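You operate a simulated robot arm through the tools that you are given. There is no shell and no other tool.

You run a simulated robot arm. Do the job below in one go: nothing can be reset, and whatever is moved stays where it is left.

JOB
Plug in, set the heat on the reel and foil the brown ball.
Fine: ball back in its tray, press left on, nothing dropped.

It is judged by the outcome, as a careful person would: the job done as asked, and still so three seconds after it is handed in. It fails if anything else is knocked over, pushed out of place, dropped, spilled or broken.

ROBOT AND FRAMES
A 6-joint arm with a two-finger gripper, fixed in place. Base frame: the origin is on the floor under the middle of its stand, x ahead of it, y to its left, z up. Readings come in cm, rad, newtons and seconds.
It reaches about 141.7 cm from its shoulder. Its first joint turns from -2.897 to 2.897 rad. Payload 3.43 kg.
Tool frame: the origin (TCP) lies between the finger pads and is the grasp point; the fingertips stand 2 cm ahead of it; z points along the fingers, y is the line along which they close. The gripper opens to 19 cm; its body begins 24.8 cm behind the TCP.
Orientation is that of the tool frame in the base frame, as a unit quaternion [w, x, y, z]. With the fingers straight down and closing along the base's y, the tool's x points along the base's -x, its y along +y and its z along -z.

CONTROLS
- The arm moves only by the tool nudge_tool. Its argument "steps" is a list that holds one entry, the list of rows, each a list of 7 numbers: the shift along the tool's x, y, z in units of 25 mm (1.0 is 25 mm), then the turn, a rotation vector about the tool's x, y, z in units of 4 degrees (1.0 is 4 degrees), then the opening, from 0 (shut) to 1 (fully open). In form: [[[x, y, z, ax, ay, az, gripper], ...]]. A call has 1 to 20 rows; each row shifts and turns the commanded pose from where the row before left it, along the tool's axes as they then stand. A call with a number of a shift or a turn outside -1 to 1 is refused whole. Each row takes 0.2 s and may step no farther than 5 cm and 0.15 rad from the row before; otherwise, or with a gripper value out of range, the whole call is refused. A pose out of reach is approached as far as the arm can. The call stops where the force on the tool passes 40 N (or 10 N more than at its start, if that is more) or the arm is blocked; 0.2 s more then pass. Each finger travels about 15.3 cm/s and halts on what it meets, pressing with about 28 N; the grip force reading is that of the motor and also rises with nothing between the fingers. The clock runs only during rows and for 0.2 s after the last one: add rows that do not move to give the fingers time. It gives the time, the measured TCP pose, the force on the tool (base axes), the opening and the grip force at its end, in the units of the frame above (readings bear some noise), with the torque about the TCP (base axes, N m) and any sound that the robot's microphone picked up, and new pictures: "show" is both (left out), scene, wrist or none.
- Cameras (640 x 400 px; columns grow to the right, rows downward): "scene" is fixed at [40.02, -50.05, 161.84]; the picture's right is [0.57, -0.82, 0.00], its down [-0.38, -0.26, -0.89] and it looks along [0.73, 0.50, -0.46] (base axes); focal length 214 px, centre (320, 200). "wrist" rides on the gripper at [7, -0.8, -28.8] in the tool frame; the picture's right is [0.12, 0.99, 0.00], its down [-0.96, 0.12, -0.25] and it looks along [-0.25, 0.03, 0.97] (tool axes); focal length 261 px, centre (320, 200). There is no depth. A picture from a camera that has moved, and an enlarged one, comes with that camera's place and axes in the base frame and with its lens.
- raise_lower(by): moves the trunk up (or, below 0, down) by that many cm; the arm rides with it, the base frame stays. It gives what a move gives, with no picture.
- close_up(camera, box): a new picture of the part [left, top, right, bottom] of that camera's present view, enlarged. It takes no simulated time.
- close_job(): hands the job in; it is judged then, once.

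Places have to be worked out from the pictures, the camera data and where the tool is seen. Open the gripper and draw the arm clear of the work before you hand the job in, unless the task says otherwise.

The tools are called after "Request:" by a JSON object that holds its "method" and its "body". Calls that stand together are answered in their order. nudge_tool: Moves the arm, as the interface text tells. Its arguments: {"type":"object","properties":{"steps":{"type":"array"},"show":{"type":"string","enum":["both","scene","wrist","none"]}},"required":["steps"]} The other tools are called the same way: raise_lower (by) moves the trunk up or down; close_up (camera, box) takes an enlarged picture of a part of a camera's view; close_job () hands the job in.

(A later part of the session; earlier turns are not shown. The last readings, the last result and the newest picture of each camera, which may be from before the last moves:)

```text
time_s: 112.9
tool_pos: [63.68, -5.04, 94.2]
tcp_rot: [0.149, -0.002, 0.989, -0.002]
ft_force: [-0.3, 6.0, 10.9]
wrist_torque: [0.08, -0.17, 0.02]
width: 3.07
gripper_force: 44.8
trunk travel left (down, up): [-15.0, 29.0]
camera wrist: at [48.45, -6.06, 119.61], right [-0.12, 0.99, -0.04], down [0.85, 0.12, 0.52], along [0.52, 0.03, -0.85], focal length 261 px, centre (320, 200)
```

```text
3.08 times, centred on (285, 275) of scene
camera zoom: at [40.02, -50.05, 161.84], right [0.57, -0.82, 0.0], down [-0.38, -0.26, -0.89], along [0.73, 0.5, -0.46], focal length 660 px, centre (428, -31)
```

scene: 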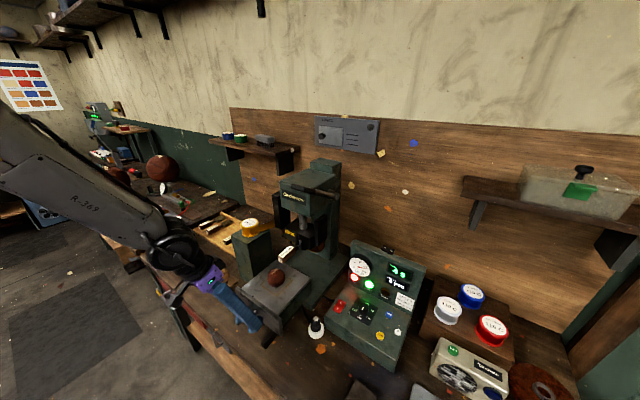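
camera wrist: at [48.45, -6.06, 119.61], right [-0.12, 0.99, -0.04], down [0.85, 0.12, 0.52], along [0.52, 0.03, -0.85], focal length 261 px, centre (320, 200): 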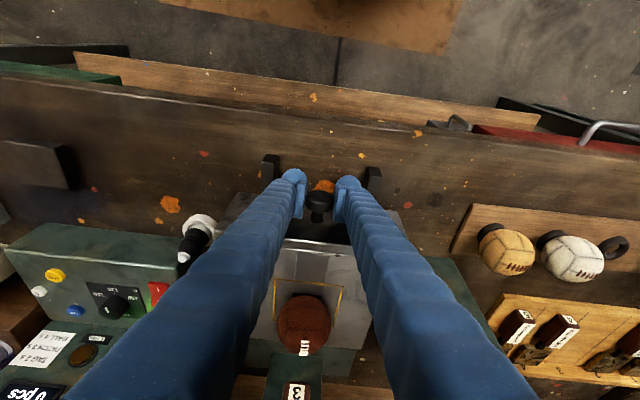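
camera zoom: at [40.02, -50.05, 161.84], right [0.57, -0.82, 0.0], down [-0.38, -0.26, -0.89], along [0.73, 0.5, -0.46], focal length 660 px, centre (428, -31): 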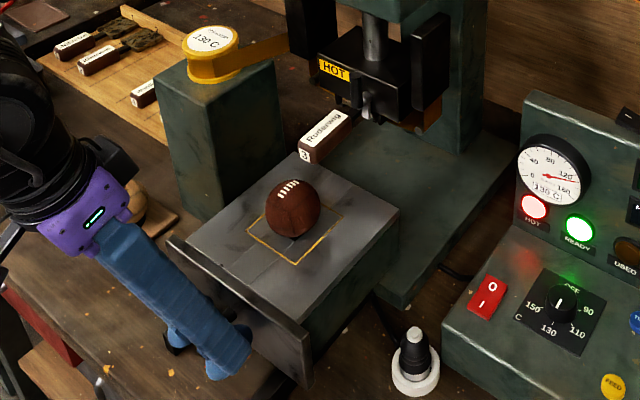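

The drawer slides freely with the ball seated. I'll continue, relieving the slight vertical load, and check as the ball nears the die handle.

Request:
{"method": "nudge_tool", "body": {"steps": [[[-0.2, 0, 0.03, 0, 0, 0, 0.05], [-0.36, 0, 0.109, 0, 0, 0, 0.05], [-0.36, 0, 0.109, 0, 0, 0, 0.05], [-0.24, 0, 0.073, 0, 0, 0, 0.05], [0, 0, 0, 0, 0, 0, 0.05]]], "show": "wrist"}}

Request:
{"method": "close_up", "body": {"camera": "scene", "box": [245, 200, 345, 310]}}

Request:
{"method": "close_up", "body": {"camera": "wrist", "box": [240, 190, 400, 400]}}

```text
time_s: 114.1
tool_pos: [66.38, -4.99, 94.06]
tcp_rot: [0.147, -0.003, 0.989, -0.001]
ft_force: [-0.9, -8.3, -9.9]
wrist_torque: [-0.03, -0.06, -0.16]
width: 3.06
gripper_force: 44.9
trunk travel left (down, up): [-15.0, 29.0]
camera wrist: at [51.32, -6.07, 119.65], right [-0.12, 0.99, -0.04], down [0.85, 0.12, 0.52], along [0.52, 0.03, -0.86], focal length 261 px, centre (320, 200)
```

wrist: 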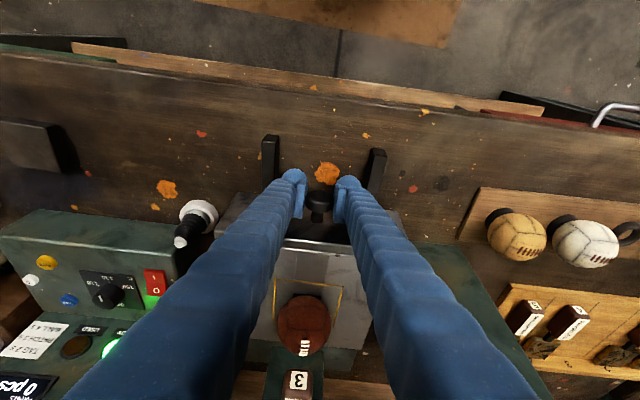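

```text
3.64 times, centred on (295, 255) of scene
camera zoom: at [40.02, -50.05, 161.84], right [0.57, -0.82, 0.0], down [-0.38, -0.26, -0.89], along [0.73, 0.5, -0.46], focal length 780 px, centre (411, 0)
```

zoom: 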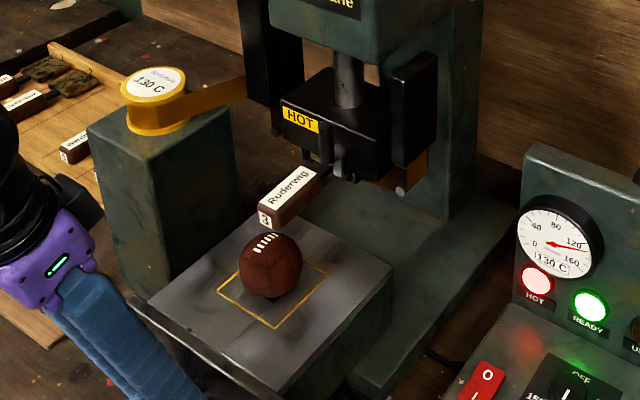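

```text
1.90 times, centred on (320, 295) of wrist
camera zoom: at [51.32, -6.07, 119.65], right [-0.12, 0.99, -0.04], down [0.85, 0.12, 0.52], along [0.52, 0.03, -0.86], focal length 496 px, centre (320, 19)
```

zoom: 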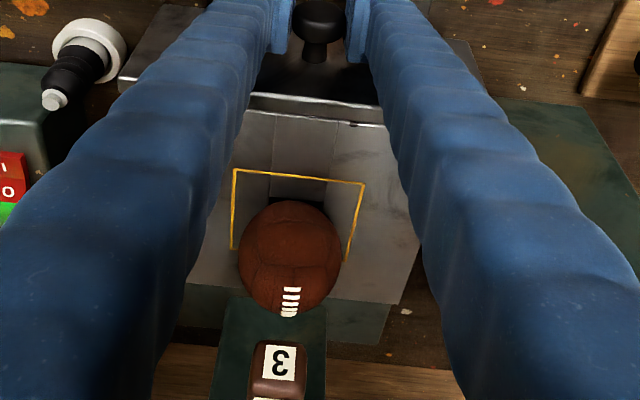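

The ball top (z≈104) should pass under the die handle (bottom z≈106). I'll continue slowly while watching the x force.

Request:
{"method": "nudge_tool", "body": {"steps": [[[-0.2, 0, 0.075, 0, 0, 0, 0.05], [-0.3, 0, 0.091, 0, 0, 0, 0.05], [-0.3, 0, 0.091, 0, 0, 0, 0.05], [-0.3, 0, 0.091, 0, 0, 0, 0.05], [-0.2, 0, 0.061, 0, 0, 0, 0.05], [0, 0, 0, 0, 0, 0, 0.05]]], "show": "none"}}

Request:
{"method": "close_up", "body": {"camera": "scene", "box": [245, 200, 345, 310]}}

```text
time_s: 115.5
tool_pos: [70.16, -4.93, 94.07]
tcp_rot: [0.148, -0.003, 0.989, 0.0]
ft_force: [-1.2, -8.1, -6.0]
wrist_torque: [0.0, 0.16, -0.09]
width: 3.04
gripper_force: 44.7
trunk travel left (down, up): [-15.0, 29.0]
```

```text
3.64 times, centred on (295, 255) of scene
camera zoom: at [40.02, -50.05, 161.84], right [0.57, -0.82, 0.0], down [-0.38, -0.26, -0.89], along [0.73, 0.5, -0.46], focal length 780 px, centre (411, 0)
```

zoom: 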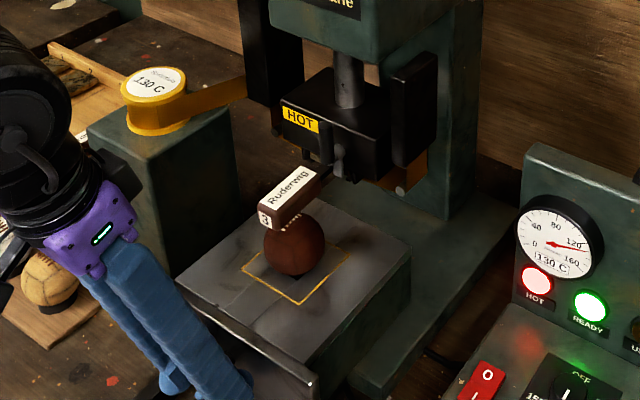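

The ball is passing freely under the handle. I'll continue.

Request:
{"method": "nudge_tool", "body": {"steps": [[[-0.2, 0, 0.07, 0, 0, 0, 0.05], [-0.36, 0, 0.109, 0, 0, 0, 0.05], [-0.36, 0, 0.109, 0, 0, 0, 0.05], [-0.36, 0, 0.109, 0, 0, 0, 0.05], [-0.36, 0, 0.109, 0, 0, 0, 0.05], [-0.24, 0, 0.073, 0, 0, 0, 0.05], [0, 0, 0, 0, 0, 0, 0.05]]], "show": "both"}}

Request:
{"method": "close_up", "body": {"camera": "scene", "box": [245, 190, 345, 300]}}

```text
time_s: 117.1
tool_pos: [74.83, -4.99, 94.05]
tcp_rot: [0.148, -0.003, 0.989, 0.0]
ft_force: [1.0, -18.3, 0.0]
wrist_torque: [-0.05, 0.0, -0.15]
width: 3.03
gripper_force: 45.0
trunk travel left (down, up): [-15.0, 29.0]
camera wrist: at [59.7, -6.08, 119.6], right [-0.12, 0.99, -0.04], down [0.85, 0.12, 0.52], along [0.52, 0.03, -0.85], focal length 261 px, centre (320, 200)
```

scene: 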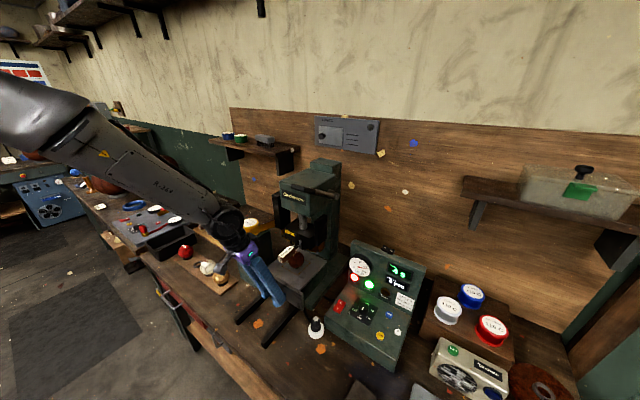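
wrist: 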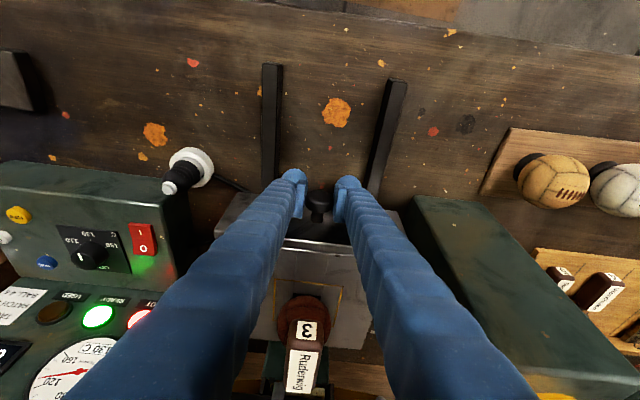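

```text
3.64 times, centred on (295, 245) of scene
camera zoom: at [40.02, -50.05, 161.84], right [0.57, -0.82, 0.0], down [-0.38, -0.26, -0.89], along [0.73, 0.5, -0.46], focal length 780 px, centre (411, 36)
```

zoom: 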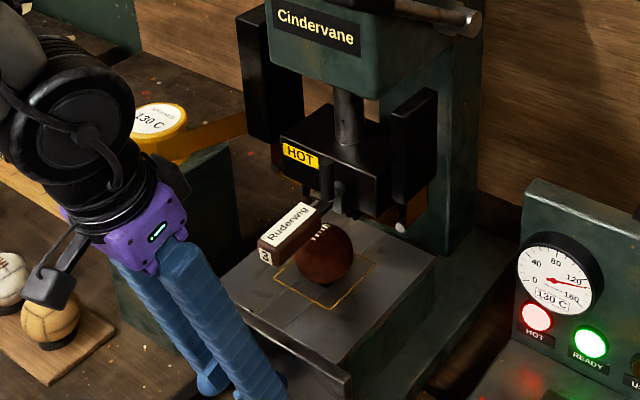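

It has travelled 14.5 cm. I'll ease the side load slightly and push the remaining distance to the end stop.

Request:
{"method": "nudge_tool", "body": {"steps": [[[-0.2, -0.04, 0.061, 0, 0, 0, 0.05], [-0.3, 0, 0.091, 0, 0, 0, 0.05], [-0.3, 0, 0.091, 0, 0, 0, 0.05], [-0.3, 0, 0.091, 0, 0, 0, 0.05], [-0.2, 0, 0.061, 0, 0, 0, 0.05], [0, 0, 0, 0, 0, 0, 0.05]]], "show": "none"}}

Request:
{"method": "close_up", "body": {"camera": "scene", "box": [245, 190, 345, 300]}}

```text
time_s: 118.5
tool_pos: [78.43, -4.99, 94.07]
tcp_rot: [0.148, -0.004, 0.989, 0.0]
ft_force: [1.9, -3.1, 11.2]
wrist_torque: [0.01, -0.19, 0.02]
width: 3.02
gripper_force: 44.6
trunk travel left (down, up): [-15.0, 29.0]
```

```text
3.64 times, centred on (295, 245) of scene
camera zoom: at [40.02, -50.05, 161.84], right [0.57, -0.82, 0.0], down [-0.38, -0.26, -0.89], along [0.73, 0.5, -0.46], focal length 780 px, centre (411, 36)
```

zoom: 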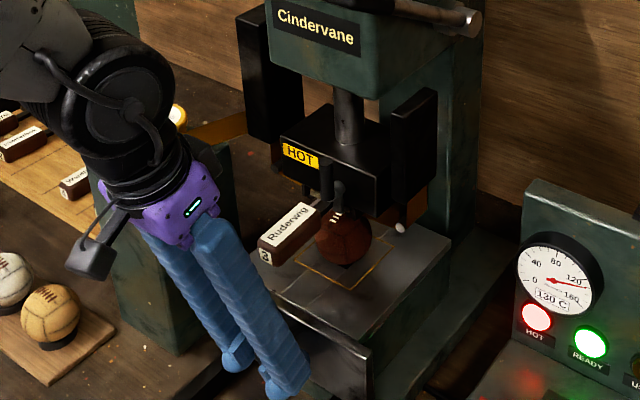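

It's nearly under the die. I'll push gently to the stop in small steps.

Request:
{"method": "nudge_tool", "body": {"steps": [[[-0.16, 0, 0.03, 0, 0, 0, 0.05], [-0.2, 0, 0.061, 0, 0, 0, 0.05], [-0.2, 0, 0.061, 0, 0, 0, 0.05], [0, 0, 0, 0, 0, 0, 0.05]]], "show": "none"}}

Request:
{"method": "close_up", "body": {"camera": "scene", "box": [245, 190, 345, 300]}}

```text
time_s: 119.5
tool_pos: [79.39, -5.01, 94.1]
tcp_rot: [0.146, -0.003, 0.989, -0.001]
ft_force: [-28.8, 0.0, 14.9]
wrist_torque: [-0.01, 0.0, 0.0]
width: 3.03
gripper_force: 45.0
trunk travel left (down, up): [-15.0, 29.0]
```

```text
3.64 times, centred on (295, 245) of scene
camera zoom: at [40.02, -50.05, 161.84], right [0.57, -0.82, 0.0], down [-0.38, -0.26, -0.89], along [0.73, 0.5, -0.46], focal length 780 px, centre (411, 36)
```

zoom: 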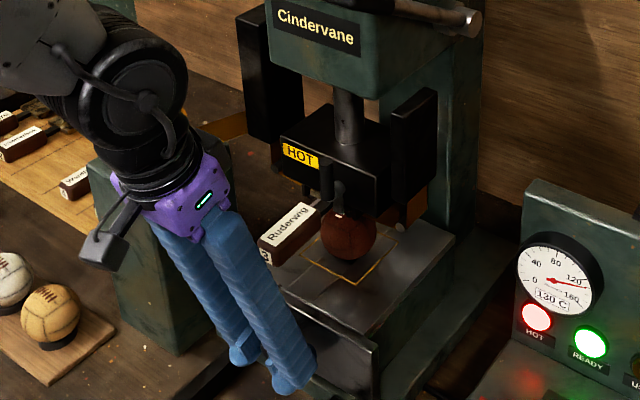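

The drawer is at its end stop (29 N reaction after 19.1 cm of travel), with the ball directly under the die. I'll relieve the push, open, and back away up and toward the robot.

Request:
{"method": "nudge_tool", "body": {"steps": [[[0.08, 0, -0.024, 0, 0, 0, 0.05], [0, 0, 0, 0, 0, 0, 0.15], [0, 0, 0, 0, 0, 0, 0.3], [0, 0, 0, 0, 0, 0, 0.3], [0.5, 0, -0.5, 0, 0, 0, 0.3], [0.8, 0, -0.8, 0, 0, 0, 0.3], [0.8, 0, -0.8, 0, 0, 0, 0.3], [0.8, 0, -0.8, 0, 0, 0, 0.3], [0.8, 0, -0.8, 0, 0, 0, 0.3], [0, 0, -0.8, 0, 0, 0, 0.3], [0, 0, 0, 0, 0, 0, 0.3]]], "show": "both"}}

Request:
{"method": "close_up", "body": {"camera": "scene", "box": [255, 150, 355, 300]}}

Request:
{"method": "close_up", "body": {"camera": "wrist", "box": [180, 180, 420, 400]}}

```text
time_s: 121.9
tool_pos: [67.52, -4.84, 102.26]
tcp_rot: [0.148, -0.003, 0.989, 0.0]
ft_force: [0.5, 0.2, -0.2]
wrist_torque: [0.01, 0.0, -0.01]
width: 5.7
gripper_force: 0.1
trunk travel left (down, up): [-15.0, 29.0]
camera wrist: at [52.3, -6.02, 127.76], right [-0.12, 0.99, -0.04], down [0.85, 0.12, 0.52], along [0.52, 0.03, -0.86], focal length 261 px, centre (320, 200)
```

scene: 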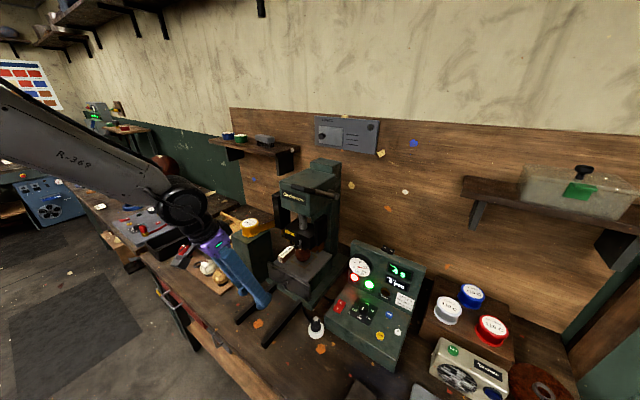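
wrist: 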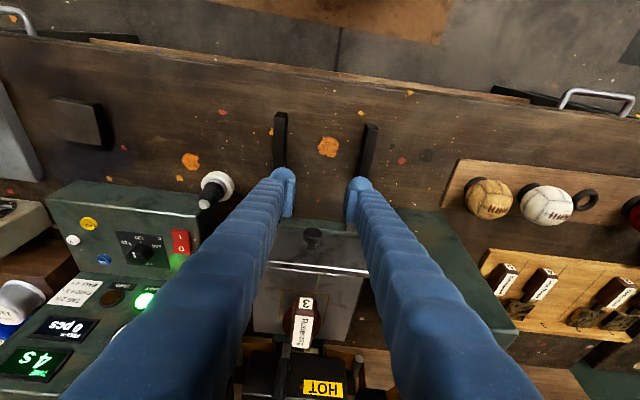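

```text
2.67 times, centred on (305, 225) of scene
camera zoom: at [40.02, -50.05, 161.84], right [0.57, -0.82, 0.0], down [-0.38, -0.26, -0.89], along [0.73, 0.5, -0.46], focal length 572 px, centre (360, 133)
```

zoom: 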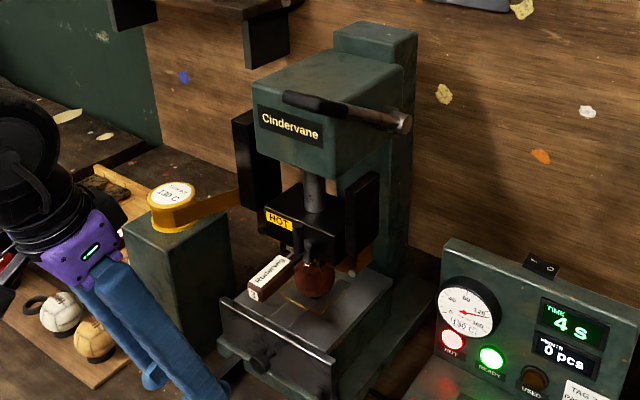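

```text
1.82 times, centred on (300, 290) of wrist
camera zoom: at [52.3, -6.02, 127.76], right [-0.12, 0.99, -0.04], down [0.85, 0.12, 0.52], along [0.52, 0.03, -0.86], focal length 474 px, centre (356, 36)
```

zoom: 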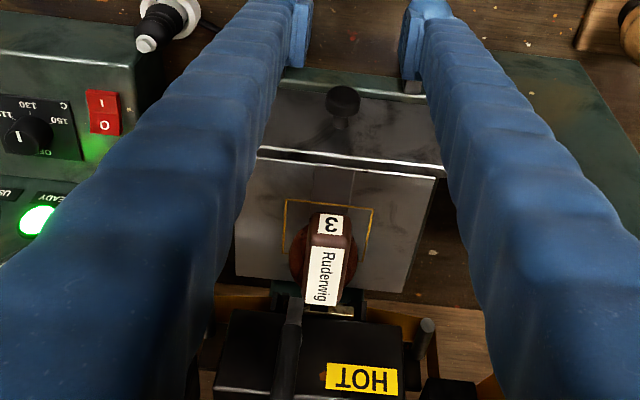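

The drawer is fully in and I'm clear. I'll look closely at the press lever before pulling it.

Request:
{"method": "close_up", "body": {"camera": "scene", "box": [290, 155, 350, 205]}}

Request:
{"method": "close_up", "body": {"camera": "scene", "box": [270, 210, 340, 280]}}

```text
8.00 times, centred on (320, 180) of scene
camera zoom: at [40.02, -50.05, 161.84], right [0.57, -0.82, 0.0], down [-0.38, -0.26, -0.89], along [0.73, 0.5, -0.46], focal length 1716 px, centre (320, 360)
```

zoom: 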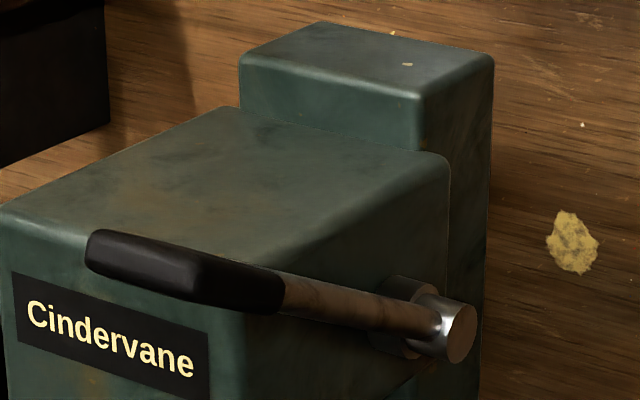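

```text
5.71 times, centred on (305, 245) of scene
camera zoom: at [40.02, -50.05, 161.84], right [0.57, -0.82, 0.0], down [-0.38, -0.26, -0.89], along [0.73, 0.5, -0.46], focal length 1226 px, centre (406, -57)
```

zoom: 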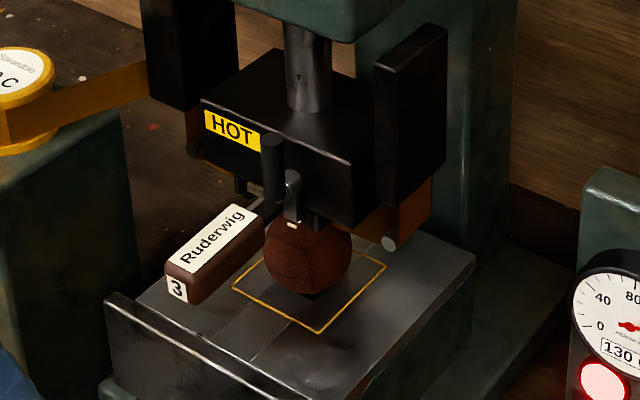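

The grip is a rounded bar about 12 cm long, sloping up toward the robot from a hub near (99,-15.6,129) to about (77.5,-15.6,140). I'll rise well clear, square the tool, and view the lever from closer.

Request:
{"method": "nudge_tool", "body": {"steps": [[[0, 0, -1, 0, 0, 0, 0.3], [0, 0, -1, 0, 0, 0, 0.3], [0, 0, -1, 0, 0, 0, 0.3], [0, 0, -1, 0, 0, 0, 0.3], [0, 0, -1, 0, 0, 0, 0.3], [0, 0, -1, 0, 0, 0, 0.3], [0, 0, -1, 0, 0, 0, 0.3], [0, 0, -1, 0, 0, 0, 0.3], [0, 0, -1, 0, 0, 0, 0.3], [0, 0, -1, 0, 0, 0, 0.3], [0, 0, -1, 0, 0, 0, 0.3], [0, 0, -1, 0, 0, 0, 0.3], [0, 0, -1, 0, 0, 0, 0.3], [0, 0, -1, 0, 0, 0, 0.3], [0, 0, -1, 0, 0, 0, 0.3], [0, 0, -1, 0, 0, 0, 0.3], [0, 0, -1, 0, 0, 0, 0.3], [0, 0, -1, 0, 0, 0, 0.3], [0, 0, 0, 0, 0, 0, 0.3]]], "show": "none"}}

Request:
{"method": "nudge_tool", "body": {"steps": [[[0, -0.9, 0, 0, 1, 0, 0.3], [0, -0.9, 0, 0, 1, 0, 0.3], [0, -0.9, 0, 0, 1, 0, 0.3], [0, -0.9, 0, 0, 1, 0, 0.3], [0, -0.9, 0, 0, 0.24, 0, 0.3], [-1, 0, 0, 0, 0, 0, 0.3], [-1, 0, 0, 0, 0, 0, 0.3], [-1, 0, 0, 0, 0, 0, 0.3], [-1, 0, 0, 0, 0, 0, 0.3], [0, 0, 0, 0, 0, 0, 0.3]]], "show": "both"}}

```text
time_s: 125.9
tool_pos: [54.05, -5.08, 145.17]
tcp_rot: [0.147, -0.003, 0.989, 0.0]
ft_force: [0.2, -0.5, 0.4]
wrist_torque: [0.01, -0.01, 0.01]
width: 5.7
gripper_force: 0.0
trunk travel left (down, up): [-15.0, 29.0]
```

```text
time_s: 128.1
tool_pos: [64.36, -16.35, 145.36]
tcp_rot: [0.001, -0.004, 1.0, -0.001]
ft_force: [-0.4, -0.2, -0.3]
wrist_torque: [0.0, -0.03, -0.05]
width: 5.69
gripper_force: 0.0
trunk travel left (down, up): [-15.0, 29.0]
camera wrist: at [57.14, -17.4, 174.15], right [-0.13, 0.99, 0.0], down [0.96, 0.12, 0.25], along [0.25, 0.03, -0.97], focal length 261 px, centre (320, 200)
```

scene: 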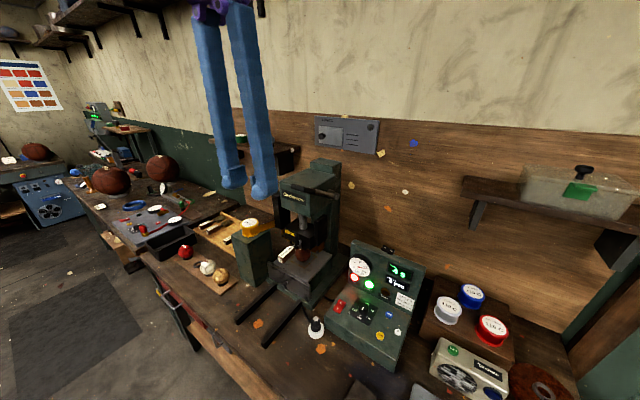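
wrist: 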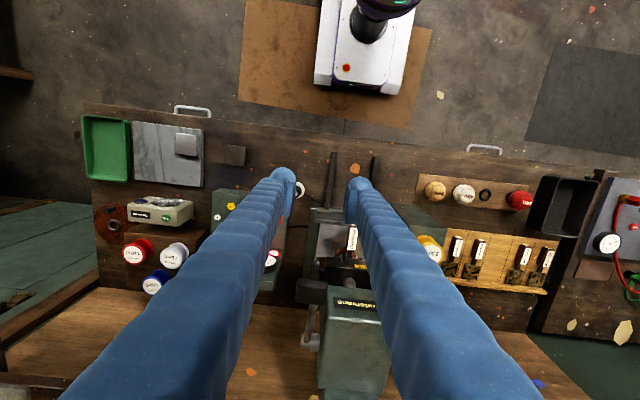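

Request:
{"method": "close_up", "body": {"camera": "wrist", "box": [265, 230, 405, 380]}}

Request:
{"method": "close_up", "body": {"camera": "scene", "box": [200, 120, 360, 280]}}

```text
2.67 times, centred on (335, 305) of wrist
camera zoom: at [57.14, -17.4, 174.15], right [-0.13, 0.99, 0.0], down [0.96, 0.12, 0.25], along [0.25, 0.03, -0.97], focal length 695 px, centre (280, -80)
```

zoom: 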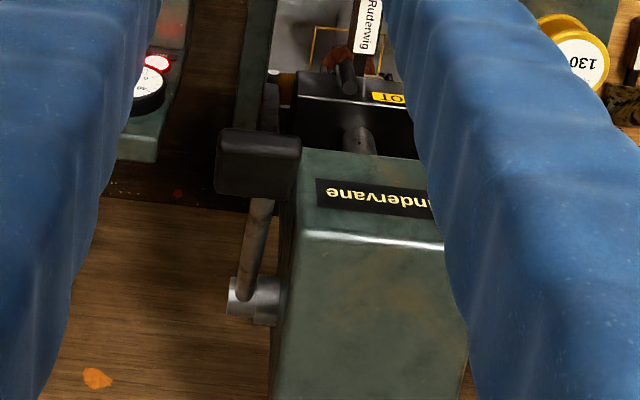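

```text
2.50 times, centred on (280, 200) of scene
camera zoom: at [40.02, -50.05, 161.84], right [0.57, -0.82, 0.0], down [-0.38, -0.26, -0.89], along [0.73, 0.5, -0.46], focal length 536 px, centre (420, 200)
```

zoom: 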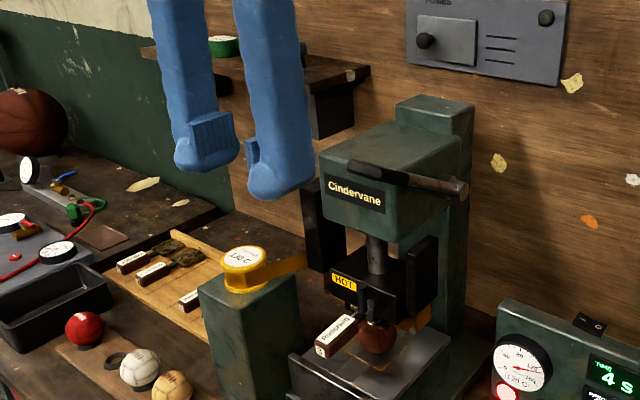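

The lever grip is a T-shaped block about 5 cm wide, centred near (81.5,-15.8,137.5), on a hub at about (99.2,-15,128) with a 20 cm radius. I'll hover above it with the fingers open to straddle it.

Request:
{"method": "nudge_tool", "body": {"steps": [[[-0.977, 0.031, -0.15, 0, 0, 0, 0.45], [-0.977, 0.031, -0.15, 0, 0, 0, 0.45], [-0.977, 0.031, -0.15, 0, 0, 0, 0.45], [-0.977, 0.031, -0.15, 0, 0, 0, 0.45], [-0.977, 0.031, -0.15, 0, 0, 0, 0.45], [-0.977, 0.031, -0.15, 0, 0, 0, 0.45], [-0.977, 0.031, -0.15, 0, 0, 0, 0.45], [0, 0, 0, 0, 0, 0, 0.45]]], "show": "both"}}

Request:
{"method": "close_up", "body": {"camera": "wrist", "box": [240, 130, 400, 280]}}

Request:
{"method": "close_up", "body": {"camera": "scene", "box": [260, 90, 360, 220]}}

```text
time_s: 129.9
tool_pos: [76.35, -14.53, 141.29]
tcp_rot: [0.003, -0.003, 1.0, -0.002]
ft_force: [-0.6, -0.1, -0.3]
wrist_torque: [-0.04, 0.01, -0.03]
width: 8.56
gripper_force: 0.1
out of reach, approached as far as the arm can: row 3, 4, 5, 6, 7
trunk travel left (down, up): [-15.0, 29.0]
camera wrist: at [69.03, -15.48, 170.18], right [-0.13, 0.99, 0.0], down [0.96, 0.12, 0.25], along [0.25, 0.03, -0.97], focal length 261 px, centre (320, 200)
```

scene: 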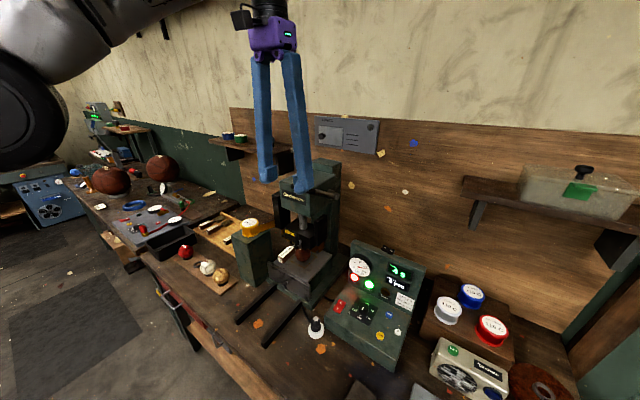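
wrist: 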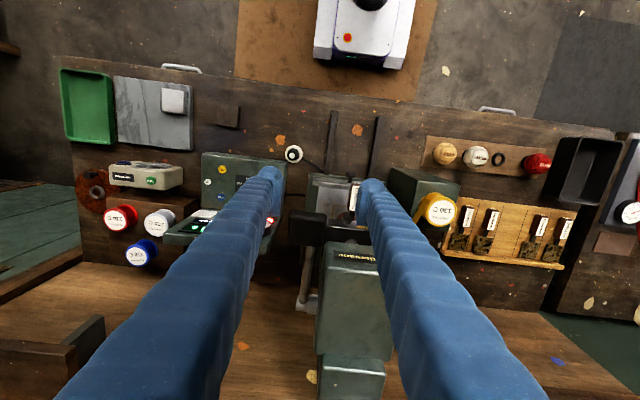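

```text
2.67 times, centred on (320, 205) of wrist
camera zoom: at [69.03, -15.48, 170.18], right [-0.13, 0.99, 0.0], down [0.96, 0.12, 0.25], along [0.25, 0.03, -0.97], focal length 695 px, centre (320, 187)
```

zoom: 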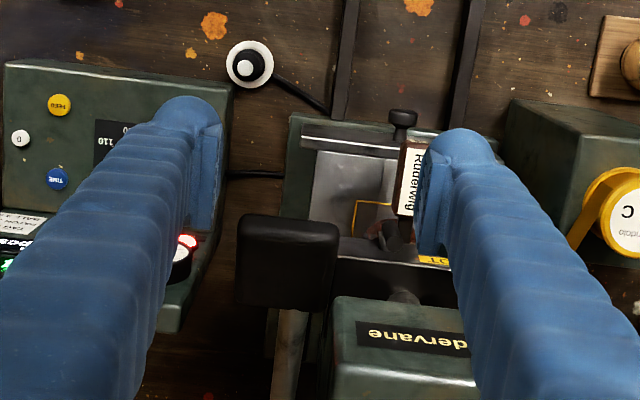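

```text
3.08 times, centred on (310, 155) of scene
camera zoom: at [40.02, -50.05, 161.84], right [0.57, -0.82, 0.0], down [-0.38, -0.26, -0.89], along [0.73, 0.5, -0.46], focal length 660 px, centre (351, 338)
```

zoom: 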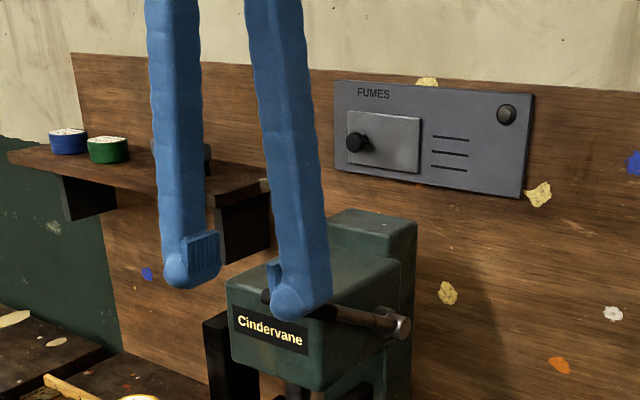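

The arm is over-extended with the trunk low. Fingers are clear of the lever with no force, so I'll raise the trunk back to its original height, which lifts the tool straight up.

Request:
{"method": "raise_lower", "body": {"by": 20}}

Request:
{"method": "nudge_tool", "body": {"steps": [[[-0.4, -0.1, 0.5, 0, 0, 0, 0.45], [-0.4, -0.1, 0.8, 0, 0, 0, 0.45], [-0.4, -0.1, 0.8, 0, 0, 0, 0.45], [-0.4, -0.1, 0.8, 0, 0, 0, 0.45], [-0.4, -0.1, 0.8, 0, 0, 0, 0.45], [0, 0, 0, 0, 0, 0, 0.45]]], "show": "both"}}

Request:
{"method": "close_up", "body": {"camera": "wrist", "box": [240, 130, 400, 280]}}

```text
time_s: 132.1
tool_pos: [76.42, -14.66, 161.47]
tcp_rot: [0.003, -0.004, 1.0, -0.001]
ft_force: [0.0, 0.5, -0.7]
wrist_torque: [0.0, -0.01, 0.01]
width: 8.56
gripper_force: 0.1
trunk travel left (down, up): [-35.0, 9.0]
```

```text
time_s: 133.5
tool_pos: [81.26, -15.61, 152.34]
tcp_rot: [0.003, -0.002, 1.0, -0.001]
ft_force: [-0.3, -0.9, 0.7]
wrist_torque: [0.01, -0.06, -0.01]
width: 8.56
gripper_force: 0.0
trunk travel left (down, up): [-35.0, 9.0]
camera wrist: at [73.91, -16.61, 181.01], right [-0.13, 0.99, 0.0], down [0.96, 0.12, 0.25], along [0.25, 0.03, -0.97], focal length 261 px, centre (320, 200)
```

scene: 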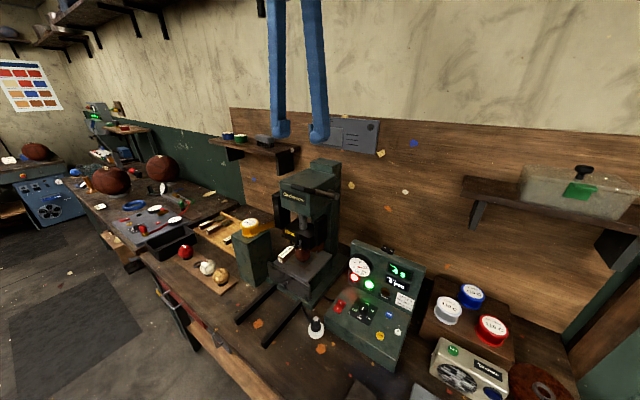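
wrist: 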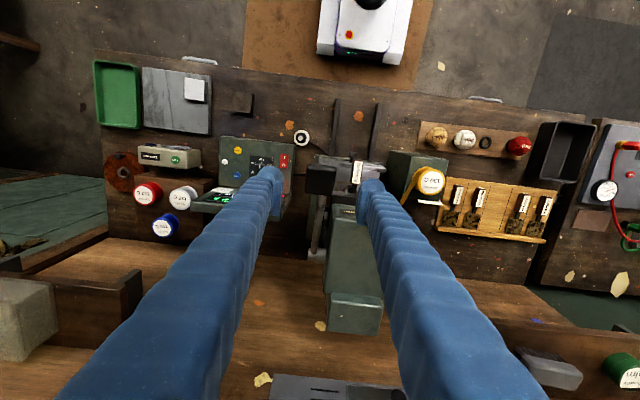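

```text
2.67 times, centred on (320, 205) of wrist
camera zoom: at [73.91, -16.61, 181.01], right [-0.13, 0.99, 0.0], down [0.96, 0.12, 0.25], along [0.25, 0.03, -0.97], focal length 695 px, centre (320, 187)
```

zoom: 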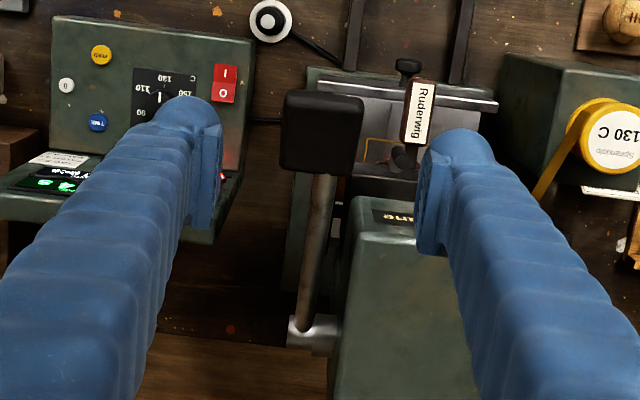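

The grip is confirmed at (81.4,-15.6,137.7), right below the tool. I'll lower to straddle it, then close on it.

Request:
{"method": "nudge_tool", "body": {"steps": [[[-0.02, 0, 0.95, 0, 0, 0, 0.45], [-0.02, 0, 0.95, 0, 0, 0, 0.45], [-0.02, 0, 0.95, 0, 0, 0, 0.45], [-0.02, 0, 0.95, 0, 0, 0, 0.45], [-0.02, 0, 0.95, 0, 0, 0, 0.45], [0, 0, 0.9, 0, 0, 0, 0.45], [0, 0, 0, 0, 0, 0, 0.45]]], "show": "none"}}

Request:
{"method": "close_up", "body": {"camera": "wrist", "box": [240, 130, 400, 280]}}

Request:
{"method": "close_up", "body": {"camera": "scene", "box": [270, 140, 360, 220]}}

```text
time_s: 135.1
tool_pos: [81.57, -15.84, 138.27]
tcp_rot: [0.004, -0.003, 1.0, -0.002]
ft_force: [-0.2, -0.2, -0.2]
wrist_torque: [-0.01, 0.02, -0.05]
width: 8.57
gripper_force: 0.0
trunk travel left (down, up): [-35.0, 9.0]
```

```text
2.67 times, centred on (320, 205) of wrist
camera zoom: at [74.26, -16.85, 167.11], right [-0.13, 0.99, 0.0], down [0.96, 0.12, 0.25], along [0.25, 0.03, -0.97], focal length 695 px, centre (320, 187)
```

zoom: 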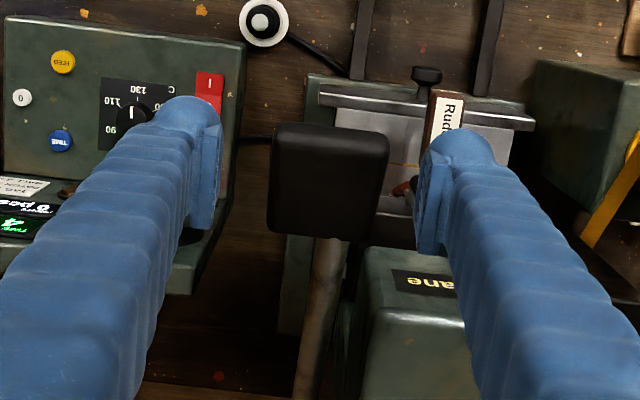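

```text
5.00 times, centred on (315, 180) of scene
camera zoom: at [40.02, -50.05, 161.84], right [0.57, -0.82, 0.0], down [-0.38, -0.26, -0.89], along [0.73, 0.5, -0.46], focal length 1072 px, centre (345, 300)
```

zoom: 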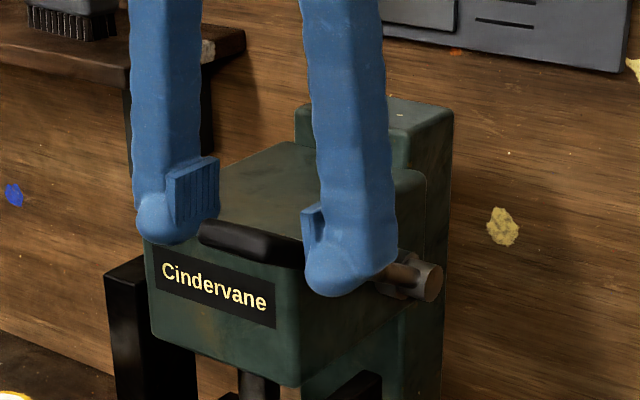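

The pads straddle the grip, so I'll close on it.

Request:
{"method": "nudge_tool", "body": {"steps": [[[0, 0, 0, 0, 0, 0, 0.35], [0, 0, 0, 0, 0, 0, 0.25], [0, 0, 0, 0, 0, 0, 0.15], [0, 0, 0, 0, 0, 0, 0.15]]], "show": "none"}}

Request:
{"method": "close_up", "body": {"camera": "wrist", "box": [240, 130, 400, 280]}}

```text
time_s: 136.1
tool_pos: [81.52, -15.66, 138.47]
tcp_rot: [0.003, -0.004, 1.0, -0.002]
ft_force: [-1.1, 17.8, -3.5]
wrist_torque: [0.44, 0.06, -0.46]
width: 4.87
gripper_force: 44.9
trunk travel left (down, up): [-35.0, 9.0]
```

```text
2.67 times, centred on (320, 205) of wrist
camera zoom: at [74.33, -16.59, 167.1], right [-0.13, 0.99, 0.0], down [0.96, 0.12, 0.25], along [0.25, 0.03, -0.97], focal length 695 px, centre (320, 187)
```

zoom: 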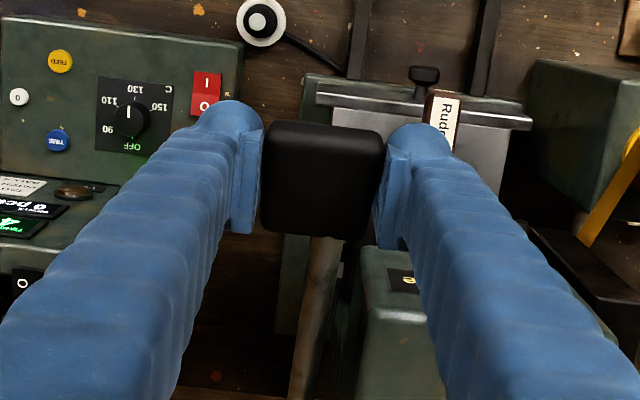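

The lever grip is held at 4.87 cm. I'll draw it down along its arc (20 cm radius about the hub), starting with a short test pull.

Request:
{"method": "nudge_tool", "body": {"steps": [[[0.135, 0, 0.253, 0, 0, 0, 0.15], [0.134, 0, 0.252, 0, 0, 0, 0.15], [0.117, 0, 0.261, 0, 0, 0, 0.15], [0.117, 0, 0.261, 0, 0, 0, 0.15], [0, 0, 0, 0, 0, 0, 0.15]]], "show": "scene"}}

Request:
{"method": "close_up", "body": {"camera": "scene", "box": [260, 140, 360, 290]}}

```text
time_s: 137.3
tool_pos: [80.45, -15.57, 135.55]
tcp_rot: [0.003, -0.004, 1.0, -0.001]
ft_force: [-0.1, 17.7, 7.4]
wrist_torque: [0.03, -1.08, -0.36]
width: 4.88
gripper_force: 45.1
trunk travel left (down, up): [-35.0, 9.0]
```

scene: 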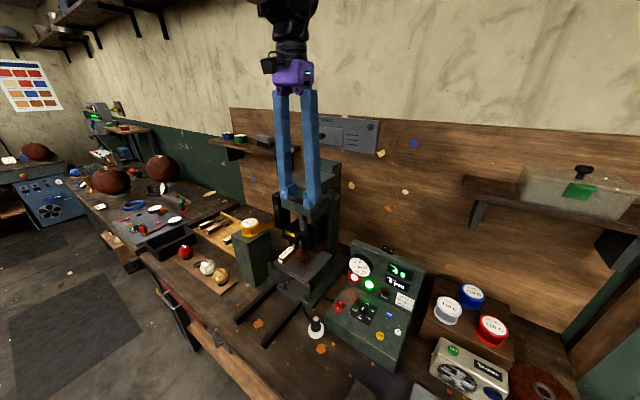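

```text
2.67 times, centred on (310, 215) of scene
camera zoom: at [40.02, -50.05, 161.84], right [0.57, -0.82, 0.0], down [-0.38, -0.26, -0.89], along [0.73, 0.5, -0.46], focal length 572 px, centre (347, 160)
```

zoom: 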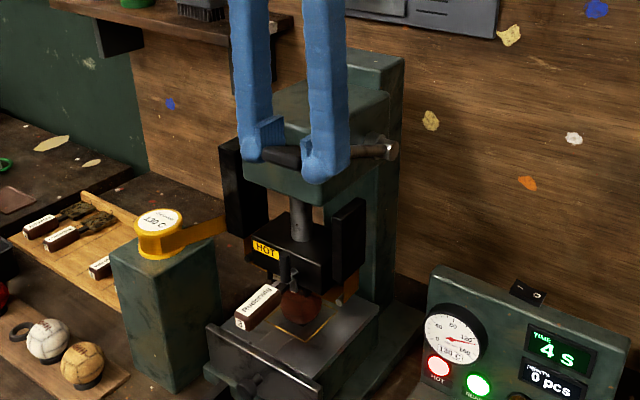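

The lever follows easily at about 7 N. I'll continue along the arc, leaning the hand slightly with it, and check the head as it descends.

Request:
{"method": "nudge_tool", "body": {"steps": [[[0.197, 0, 0.537, 0, -0.5, 0, 0.15], [0.178, 0, 0.544, 0, -0.5, 0, 0.15], [0.158, 0, 0.549, 0, -0.5, 0, 0.15], [0, 0, 0, 0, 0, 0, 0.15]]], "show": "none"}}

Request:
{"method": "close_up", "body": {"camera": "scene", "box": [260, 140, 360, 290]}}

```text
time_s: 138.3
tool_pos: [79.33, -15.62, 131.46]
tcp_rot: [0.055, -0.003, 0.998, -0.002]
ft_force: [-1.4, 27.0, 6.2]
wrist_torque: [0.39, -0.93, -0.35]
width: 4.92
gripper_force: 44.8
trunk travel left (down, up): [-35.0, 9.0]
```

```text
2.67 times, centred on (310, 215) of scene
camera zoom: at [40.02, -50.05, 161.84], right [0.57, -0.82, 0.0], down [-0.38, -0.26, -0.89], along [0.73, 0.5, -0.46], focal length 572 px, centre (347, 160)
```

zoom: 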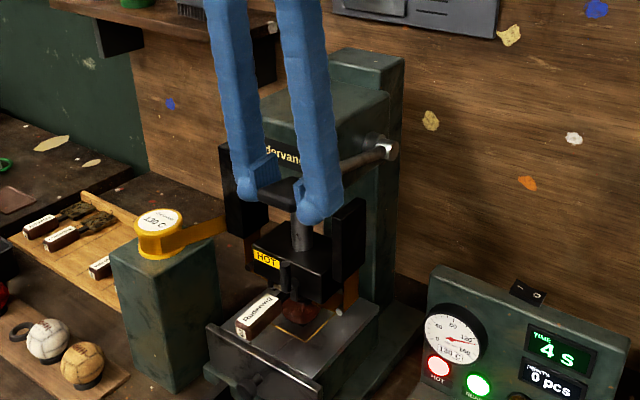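

The head is descending toward the ball. The side load along y is building, so I'll shift slightly to relieve it and continue gently.

Request:
{"method": "nudge_tool", "body": {"steps": [[[0, 0.06, 0, 0, 0, 0, 0.15], [0.07, 0, 0.278, 0, -0.25, 0, 0.15], [0.07, 0, 0.278, 0, -0.25, 0, 0.15], [0, 0, 0, 0, 0, 0, 0.15]]], "show": "none"}}

Request:
{"method": "close_up", "body": {"camera": "scene", "box": [270, 200, 350, 290]}}

```text
time_s: 139.3
tool_pos: [79.02, -15.7, 129.99]
tcp_rot: [0.073, -0.004, 0.997, -0.003]
ft_force: [-7.1, 11.5, 8.3]
wrist_torque: [-0.16, -1.11, -0.43]
width: 4.9
gripper_force: 45.4
trunk travel left (down, up): [-35.0, 9.0]
```

```text
4.44 times, centred on (310, 245) of scene
camera zoom: at [40.02, -50.05, 161.84], right [0.57, -0.82, 0.0], down [-0.38, -0.26, -0.89], along [0.73, 0.5, -0.46], focal length 953 px, centre (364, 0)
```

zoom: 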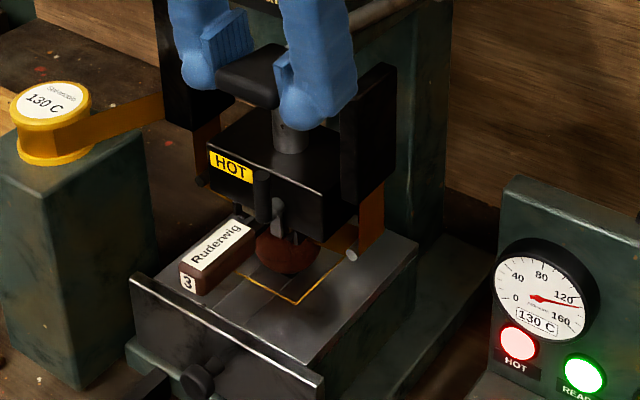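

The die is close to the ball top now. I'll continue in small steps, watching the force and the timer display.

Request:
{"method": "nudge_tool", "body": {"steps": [[[0.075, 0, 0.28, 0, -0.25, 0, 0.15], [0.06, 0, 0.28, 0, -0.25, 0, 0.15], [0, 0, 0, 0, 0, 0, 0.15]]], "show": "none"}}

Request:
{"method": "close_up", "body": {"camera": "scene", "box": [270, 200, 430, 300]}}

```text
time_s: 140.1
tool_pos: [78.96, -15.68, 128.56]
tcp_rot: [0.09, -0.004, 0.996, -0.001]
ft_force: [-5.3, 6.9, 8.1]
wrist_torque: [0.02, -1.11, -0.38]
width: 4.88
gripper_force: 44.9
trunk travel left (down, up): [-35.0, 9.0]
```

```text
4.00 times, centred on (350, 250) of scene
camera zoom: at [40.02, -50.05, 161.84], right [0.57, -0.82, 0.0], down [-0.38, -0.26, -0.89], along [0.73, 0.5, -0.46], focal length 858 px, centre (200, 0)
```

zoom: 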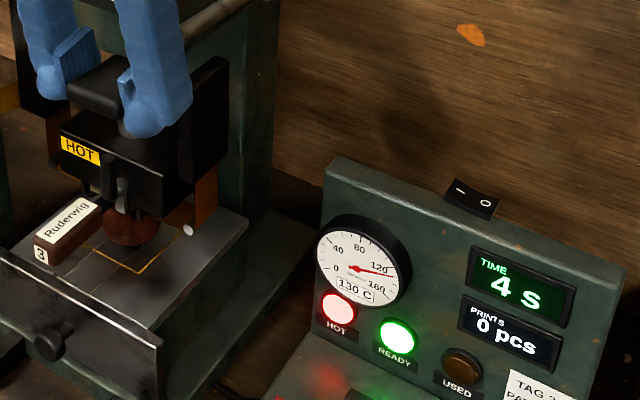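

Request:
{"method": "nudge_tool", "body": {"steps": [[[0.051, 0, 0.281, 0, -0.25, 0, 0.15], [0.048, 0, 0.282, 0, -0.25, 0, 0.15], [0, 0, 0, 0, 0, 0, 0.15]]], "show": "none"}}

Request:
{"method": "close_up", "body": {"camera": "scene", "box": [270, 200, 430, 300]}}

```text
time_s: 140.9
tool_pos: [78.94, -15.65, 127.18]
tcp_rot: [0.108, -0.003, 0.994, -0.001]
ft_force: [-6.6, 7.7, 7.0]
wrist_torque: [0.01, -1.0, -0.46]
width: 4.9
gripper_force: 44.8
trunk travel left (down, up): [-35.0, 9.0]
```

```text
4.00 times, centred on (350, 250) of scene
camera zoom: at [40.02, -50.05, 161.84], right [0.57, -0.82, 0.0], down [-0.38, -0.26, -0.89], along [0.73, 0.5, -0.46], focal length 858 px, centre (200, 0)
```

zoom: 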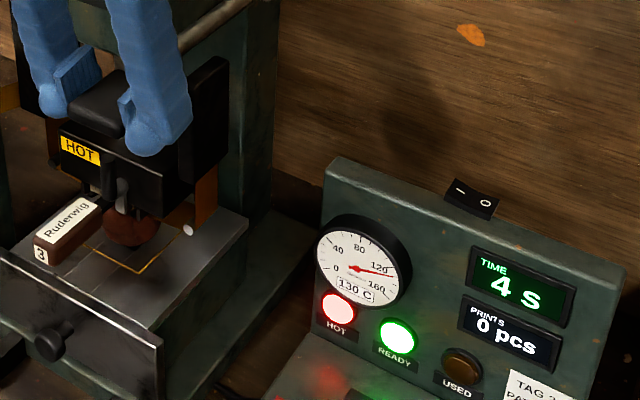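

The head seems to have stopped against the ball while the lever still moves. I'll take a closer look at the die, ball and displays.

Request:
{"method": "close_up", "body": {"camera": "scene", "box": [272, 215, 332, 275]}}

Request:
{"method": "close_up", "body": {"camera": "wrist", "box": [240, 130, 440, 300]}}

```text
6.67 times, centred on (302, 245) of scene
camera zoom: at [40.02, -50.05, 161.84], right [0.57, -0.82, 0.0], down [-0.38, -0.26, -0.89], along [0.73, 0.5, -0.46], focal length 1430 px, centre (440, -100)
```

zoom: 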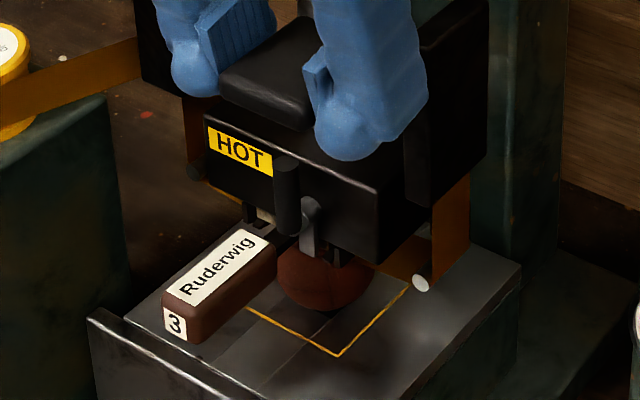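

```text
2.35 times, centred on (340, 215) of wrist
camera zoom: at [65.77, -16.6, 153.64], right [-0.12, 0.99, -0.03], down [0.89, 0.12, 0.45], along [0.45, 0.03, -0.89], focal length 613 px, centre (273, 165)
```

zoom: 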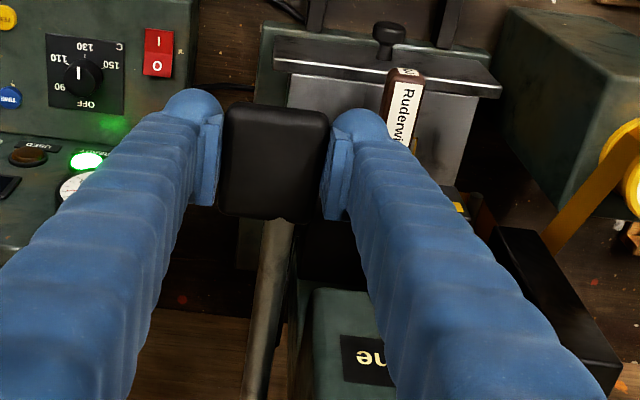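

The head has rested on the ball since about z=130, but the timer hasn't started, so the lever probably needs to go further. I'll continue down the arc.

Request:
{"method": "nudge_tool", "body": {"steps": [[[0.08, 0, 0.568, 0, -0.5, 0, 0.15], [0.0615, 0, 0.569, 0, -0.5, 0, 0.15], [0, 0, 0, 0, 0, 0, 0.15]]], "show": "none"}}

Request:
{"method": "close_up", "body": {"camera": "scene", "box": [270, 200, 430, 300]}}

```text
time_s: 141.7
tool_pos: [79.07, -15.6, 124.23]
tcp_rot: [0.143, -0.004, 0.99, -0.001]
ft_force: [-5.7, 18.7, 7.5]
wrist_torque: [0.36, -1.03, -0.38]
width: 4.89
gripper_force: 45.5
trunk travel left (down, up): [-35.0, 9.0]
```

```text
4.00 times, centred on (350, 250) of scene
camera zoom: at [40.02, -50.05, 161.84], right [0.57, -0.82, 0.0], down [-0.38, -0.26, -0.89], along [0.73, 0.5, -0.46], focal length 858 px, centre (200, 0)
```

zoom: 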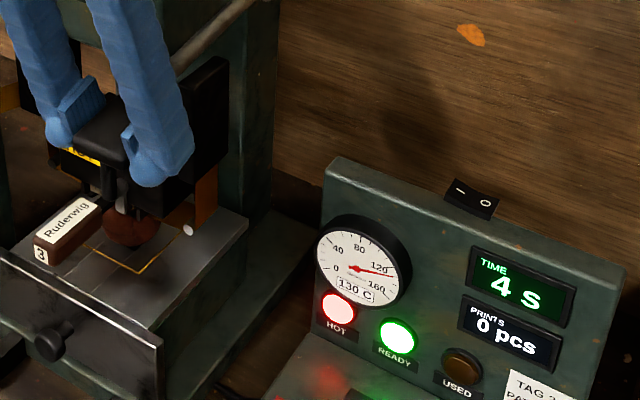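

Request:
{"method": "nudge_tool", "body": {"steps": [[[0.041, 0.03, 0.572, 0, -0.5, 0, 0.15], [0.022, 0, 0.573, 0, -0.5, 0, 0.15], [0, 0, 0, 0, 0, 0, 0.15]]], "show": "none"}}

Request:
{"method": "close_up", "body": {"camera": "scene", "box": [270, 200, 430, 300]}}

```text
time_s: 142.5
tool_pos: [79.87, -15.68, 121.44]
tcp_rot: [0.176, -0.004, 0.984, -0.001]
ft_force: [-10.0, 12.5, 3.8]
wrist_torque: [0.11, -0.55, -0.42]
width: 4.92
gripper_force: 45.1
trunk travel left (down, up): [-35.0, 9.0]
```

```text
4.00 times, centred on (350, 250) of scene
camera zoom: at [40.02, -50.05, 161.84], right [0.57, -0.82, 0.0], down [-0.38, -0.26, -0.89], along [0.73, 0.5, -0.46], focal length 858 px, centre (200, 0)
```

zoom: 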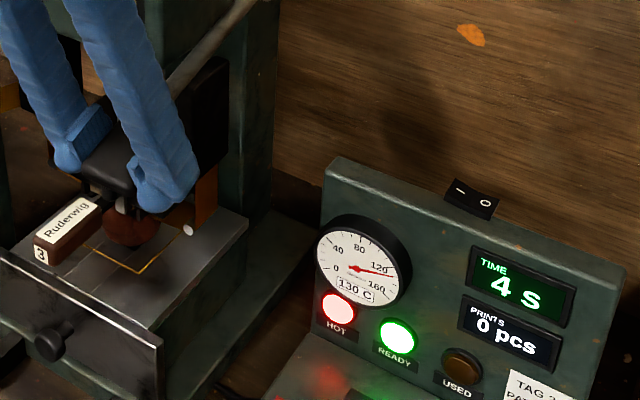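

Request:
{"method": "nudge_tool", "body": {"steps": [[[-0.004, 0, 0.567, 0, -0.5, 0, 0.15], [-0.023, 0, 0.566, 0, -0.5, 0, 0.15]]], "show": "none"}}

Request:
{"method": "close_up", "body": {"camera": "scene", "box": [270, 200, 430, 300]}}

```text
time_s: 143.2
tool_pos: [80.64, -15.6, 119.32]
tcp_rot: [0.211, -0.003, 0.977, -0.001]
ft_force: [-18.7, 3.1, 17.7]
wrist_torque: [0.46, 1.07, -0.31]
width: 4.9
gripper_force: 44.8
trunk travel left (down, up): [-35.0, 9.0]
stopped in row 2: the force on the tool passed its limit at 41 N (the readings are from after the stop); the commanded pose is now the measured one
```

```text
4.00 times, centred on (350, 250) of scene
camera zoom: at [40.02, -50.05, 161.84], right [0.57, -0.82, 0.0], down [-0.38, -0.26, -0.89], along [0.73, 0.5, -0.46], focal length 858 px, centre (200, 0)
```

zoom: 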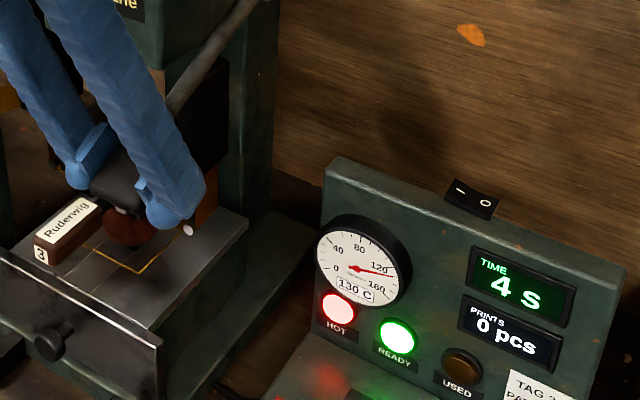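

The lever is at the end of its travel with about 24 N of resistance. I'll hold it here and watch the timer and counter.

Request:
{"method": "nudge_tool", "body": {"steps": [[[0, 0, 0.02, 0, 0, 0, 0.15], [0, 0, 0, 0, 0, 0, 0.15], [0, 0, 0, 0, 0, 0, 0.15]]], "show": "none"}}

Request:
{"method": "close_up", "body": {"camera": "scene", "box": [270, 200, 430, 300]}}

```text
time_s: 144.0
tool_pos: [80.55, -15.61, 119.26]
tcp_rot: [0.212, -0.004, 0.977, -0.002]
ft_force: [-27.4, 7.5, 27.1]
wrist_torque: [0.37, 0.31, -0.36]
width: 4.89
gripper_force: 45.2
trunk travel left (down, up): [-35.0, 9.0]
```

```text
4.00 times, centred on (350, 250) of scene
camera zoom: at [40.02, -50.05, 161.84], right [0.57, -0.82, 0.0], down [-0.38, -0.26, -0.89], along [0.73, 0.5, -0.46], focal length 858 px, centre (200, 0)
```

zoom: 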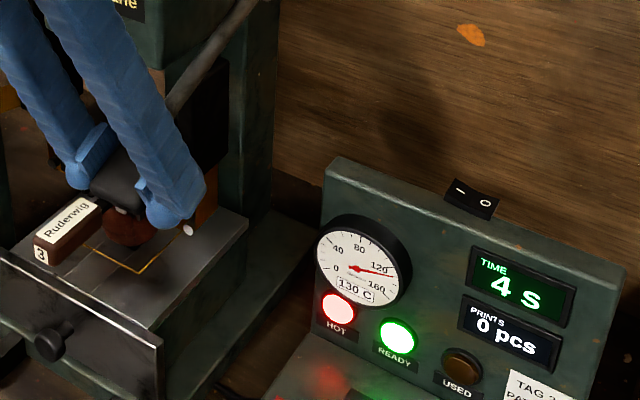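

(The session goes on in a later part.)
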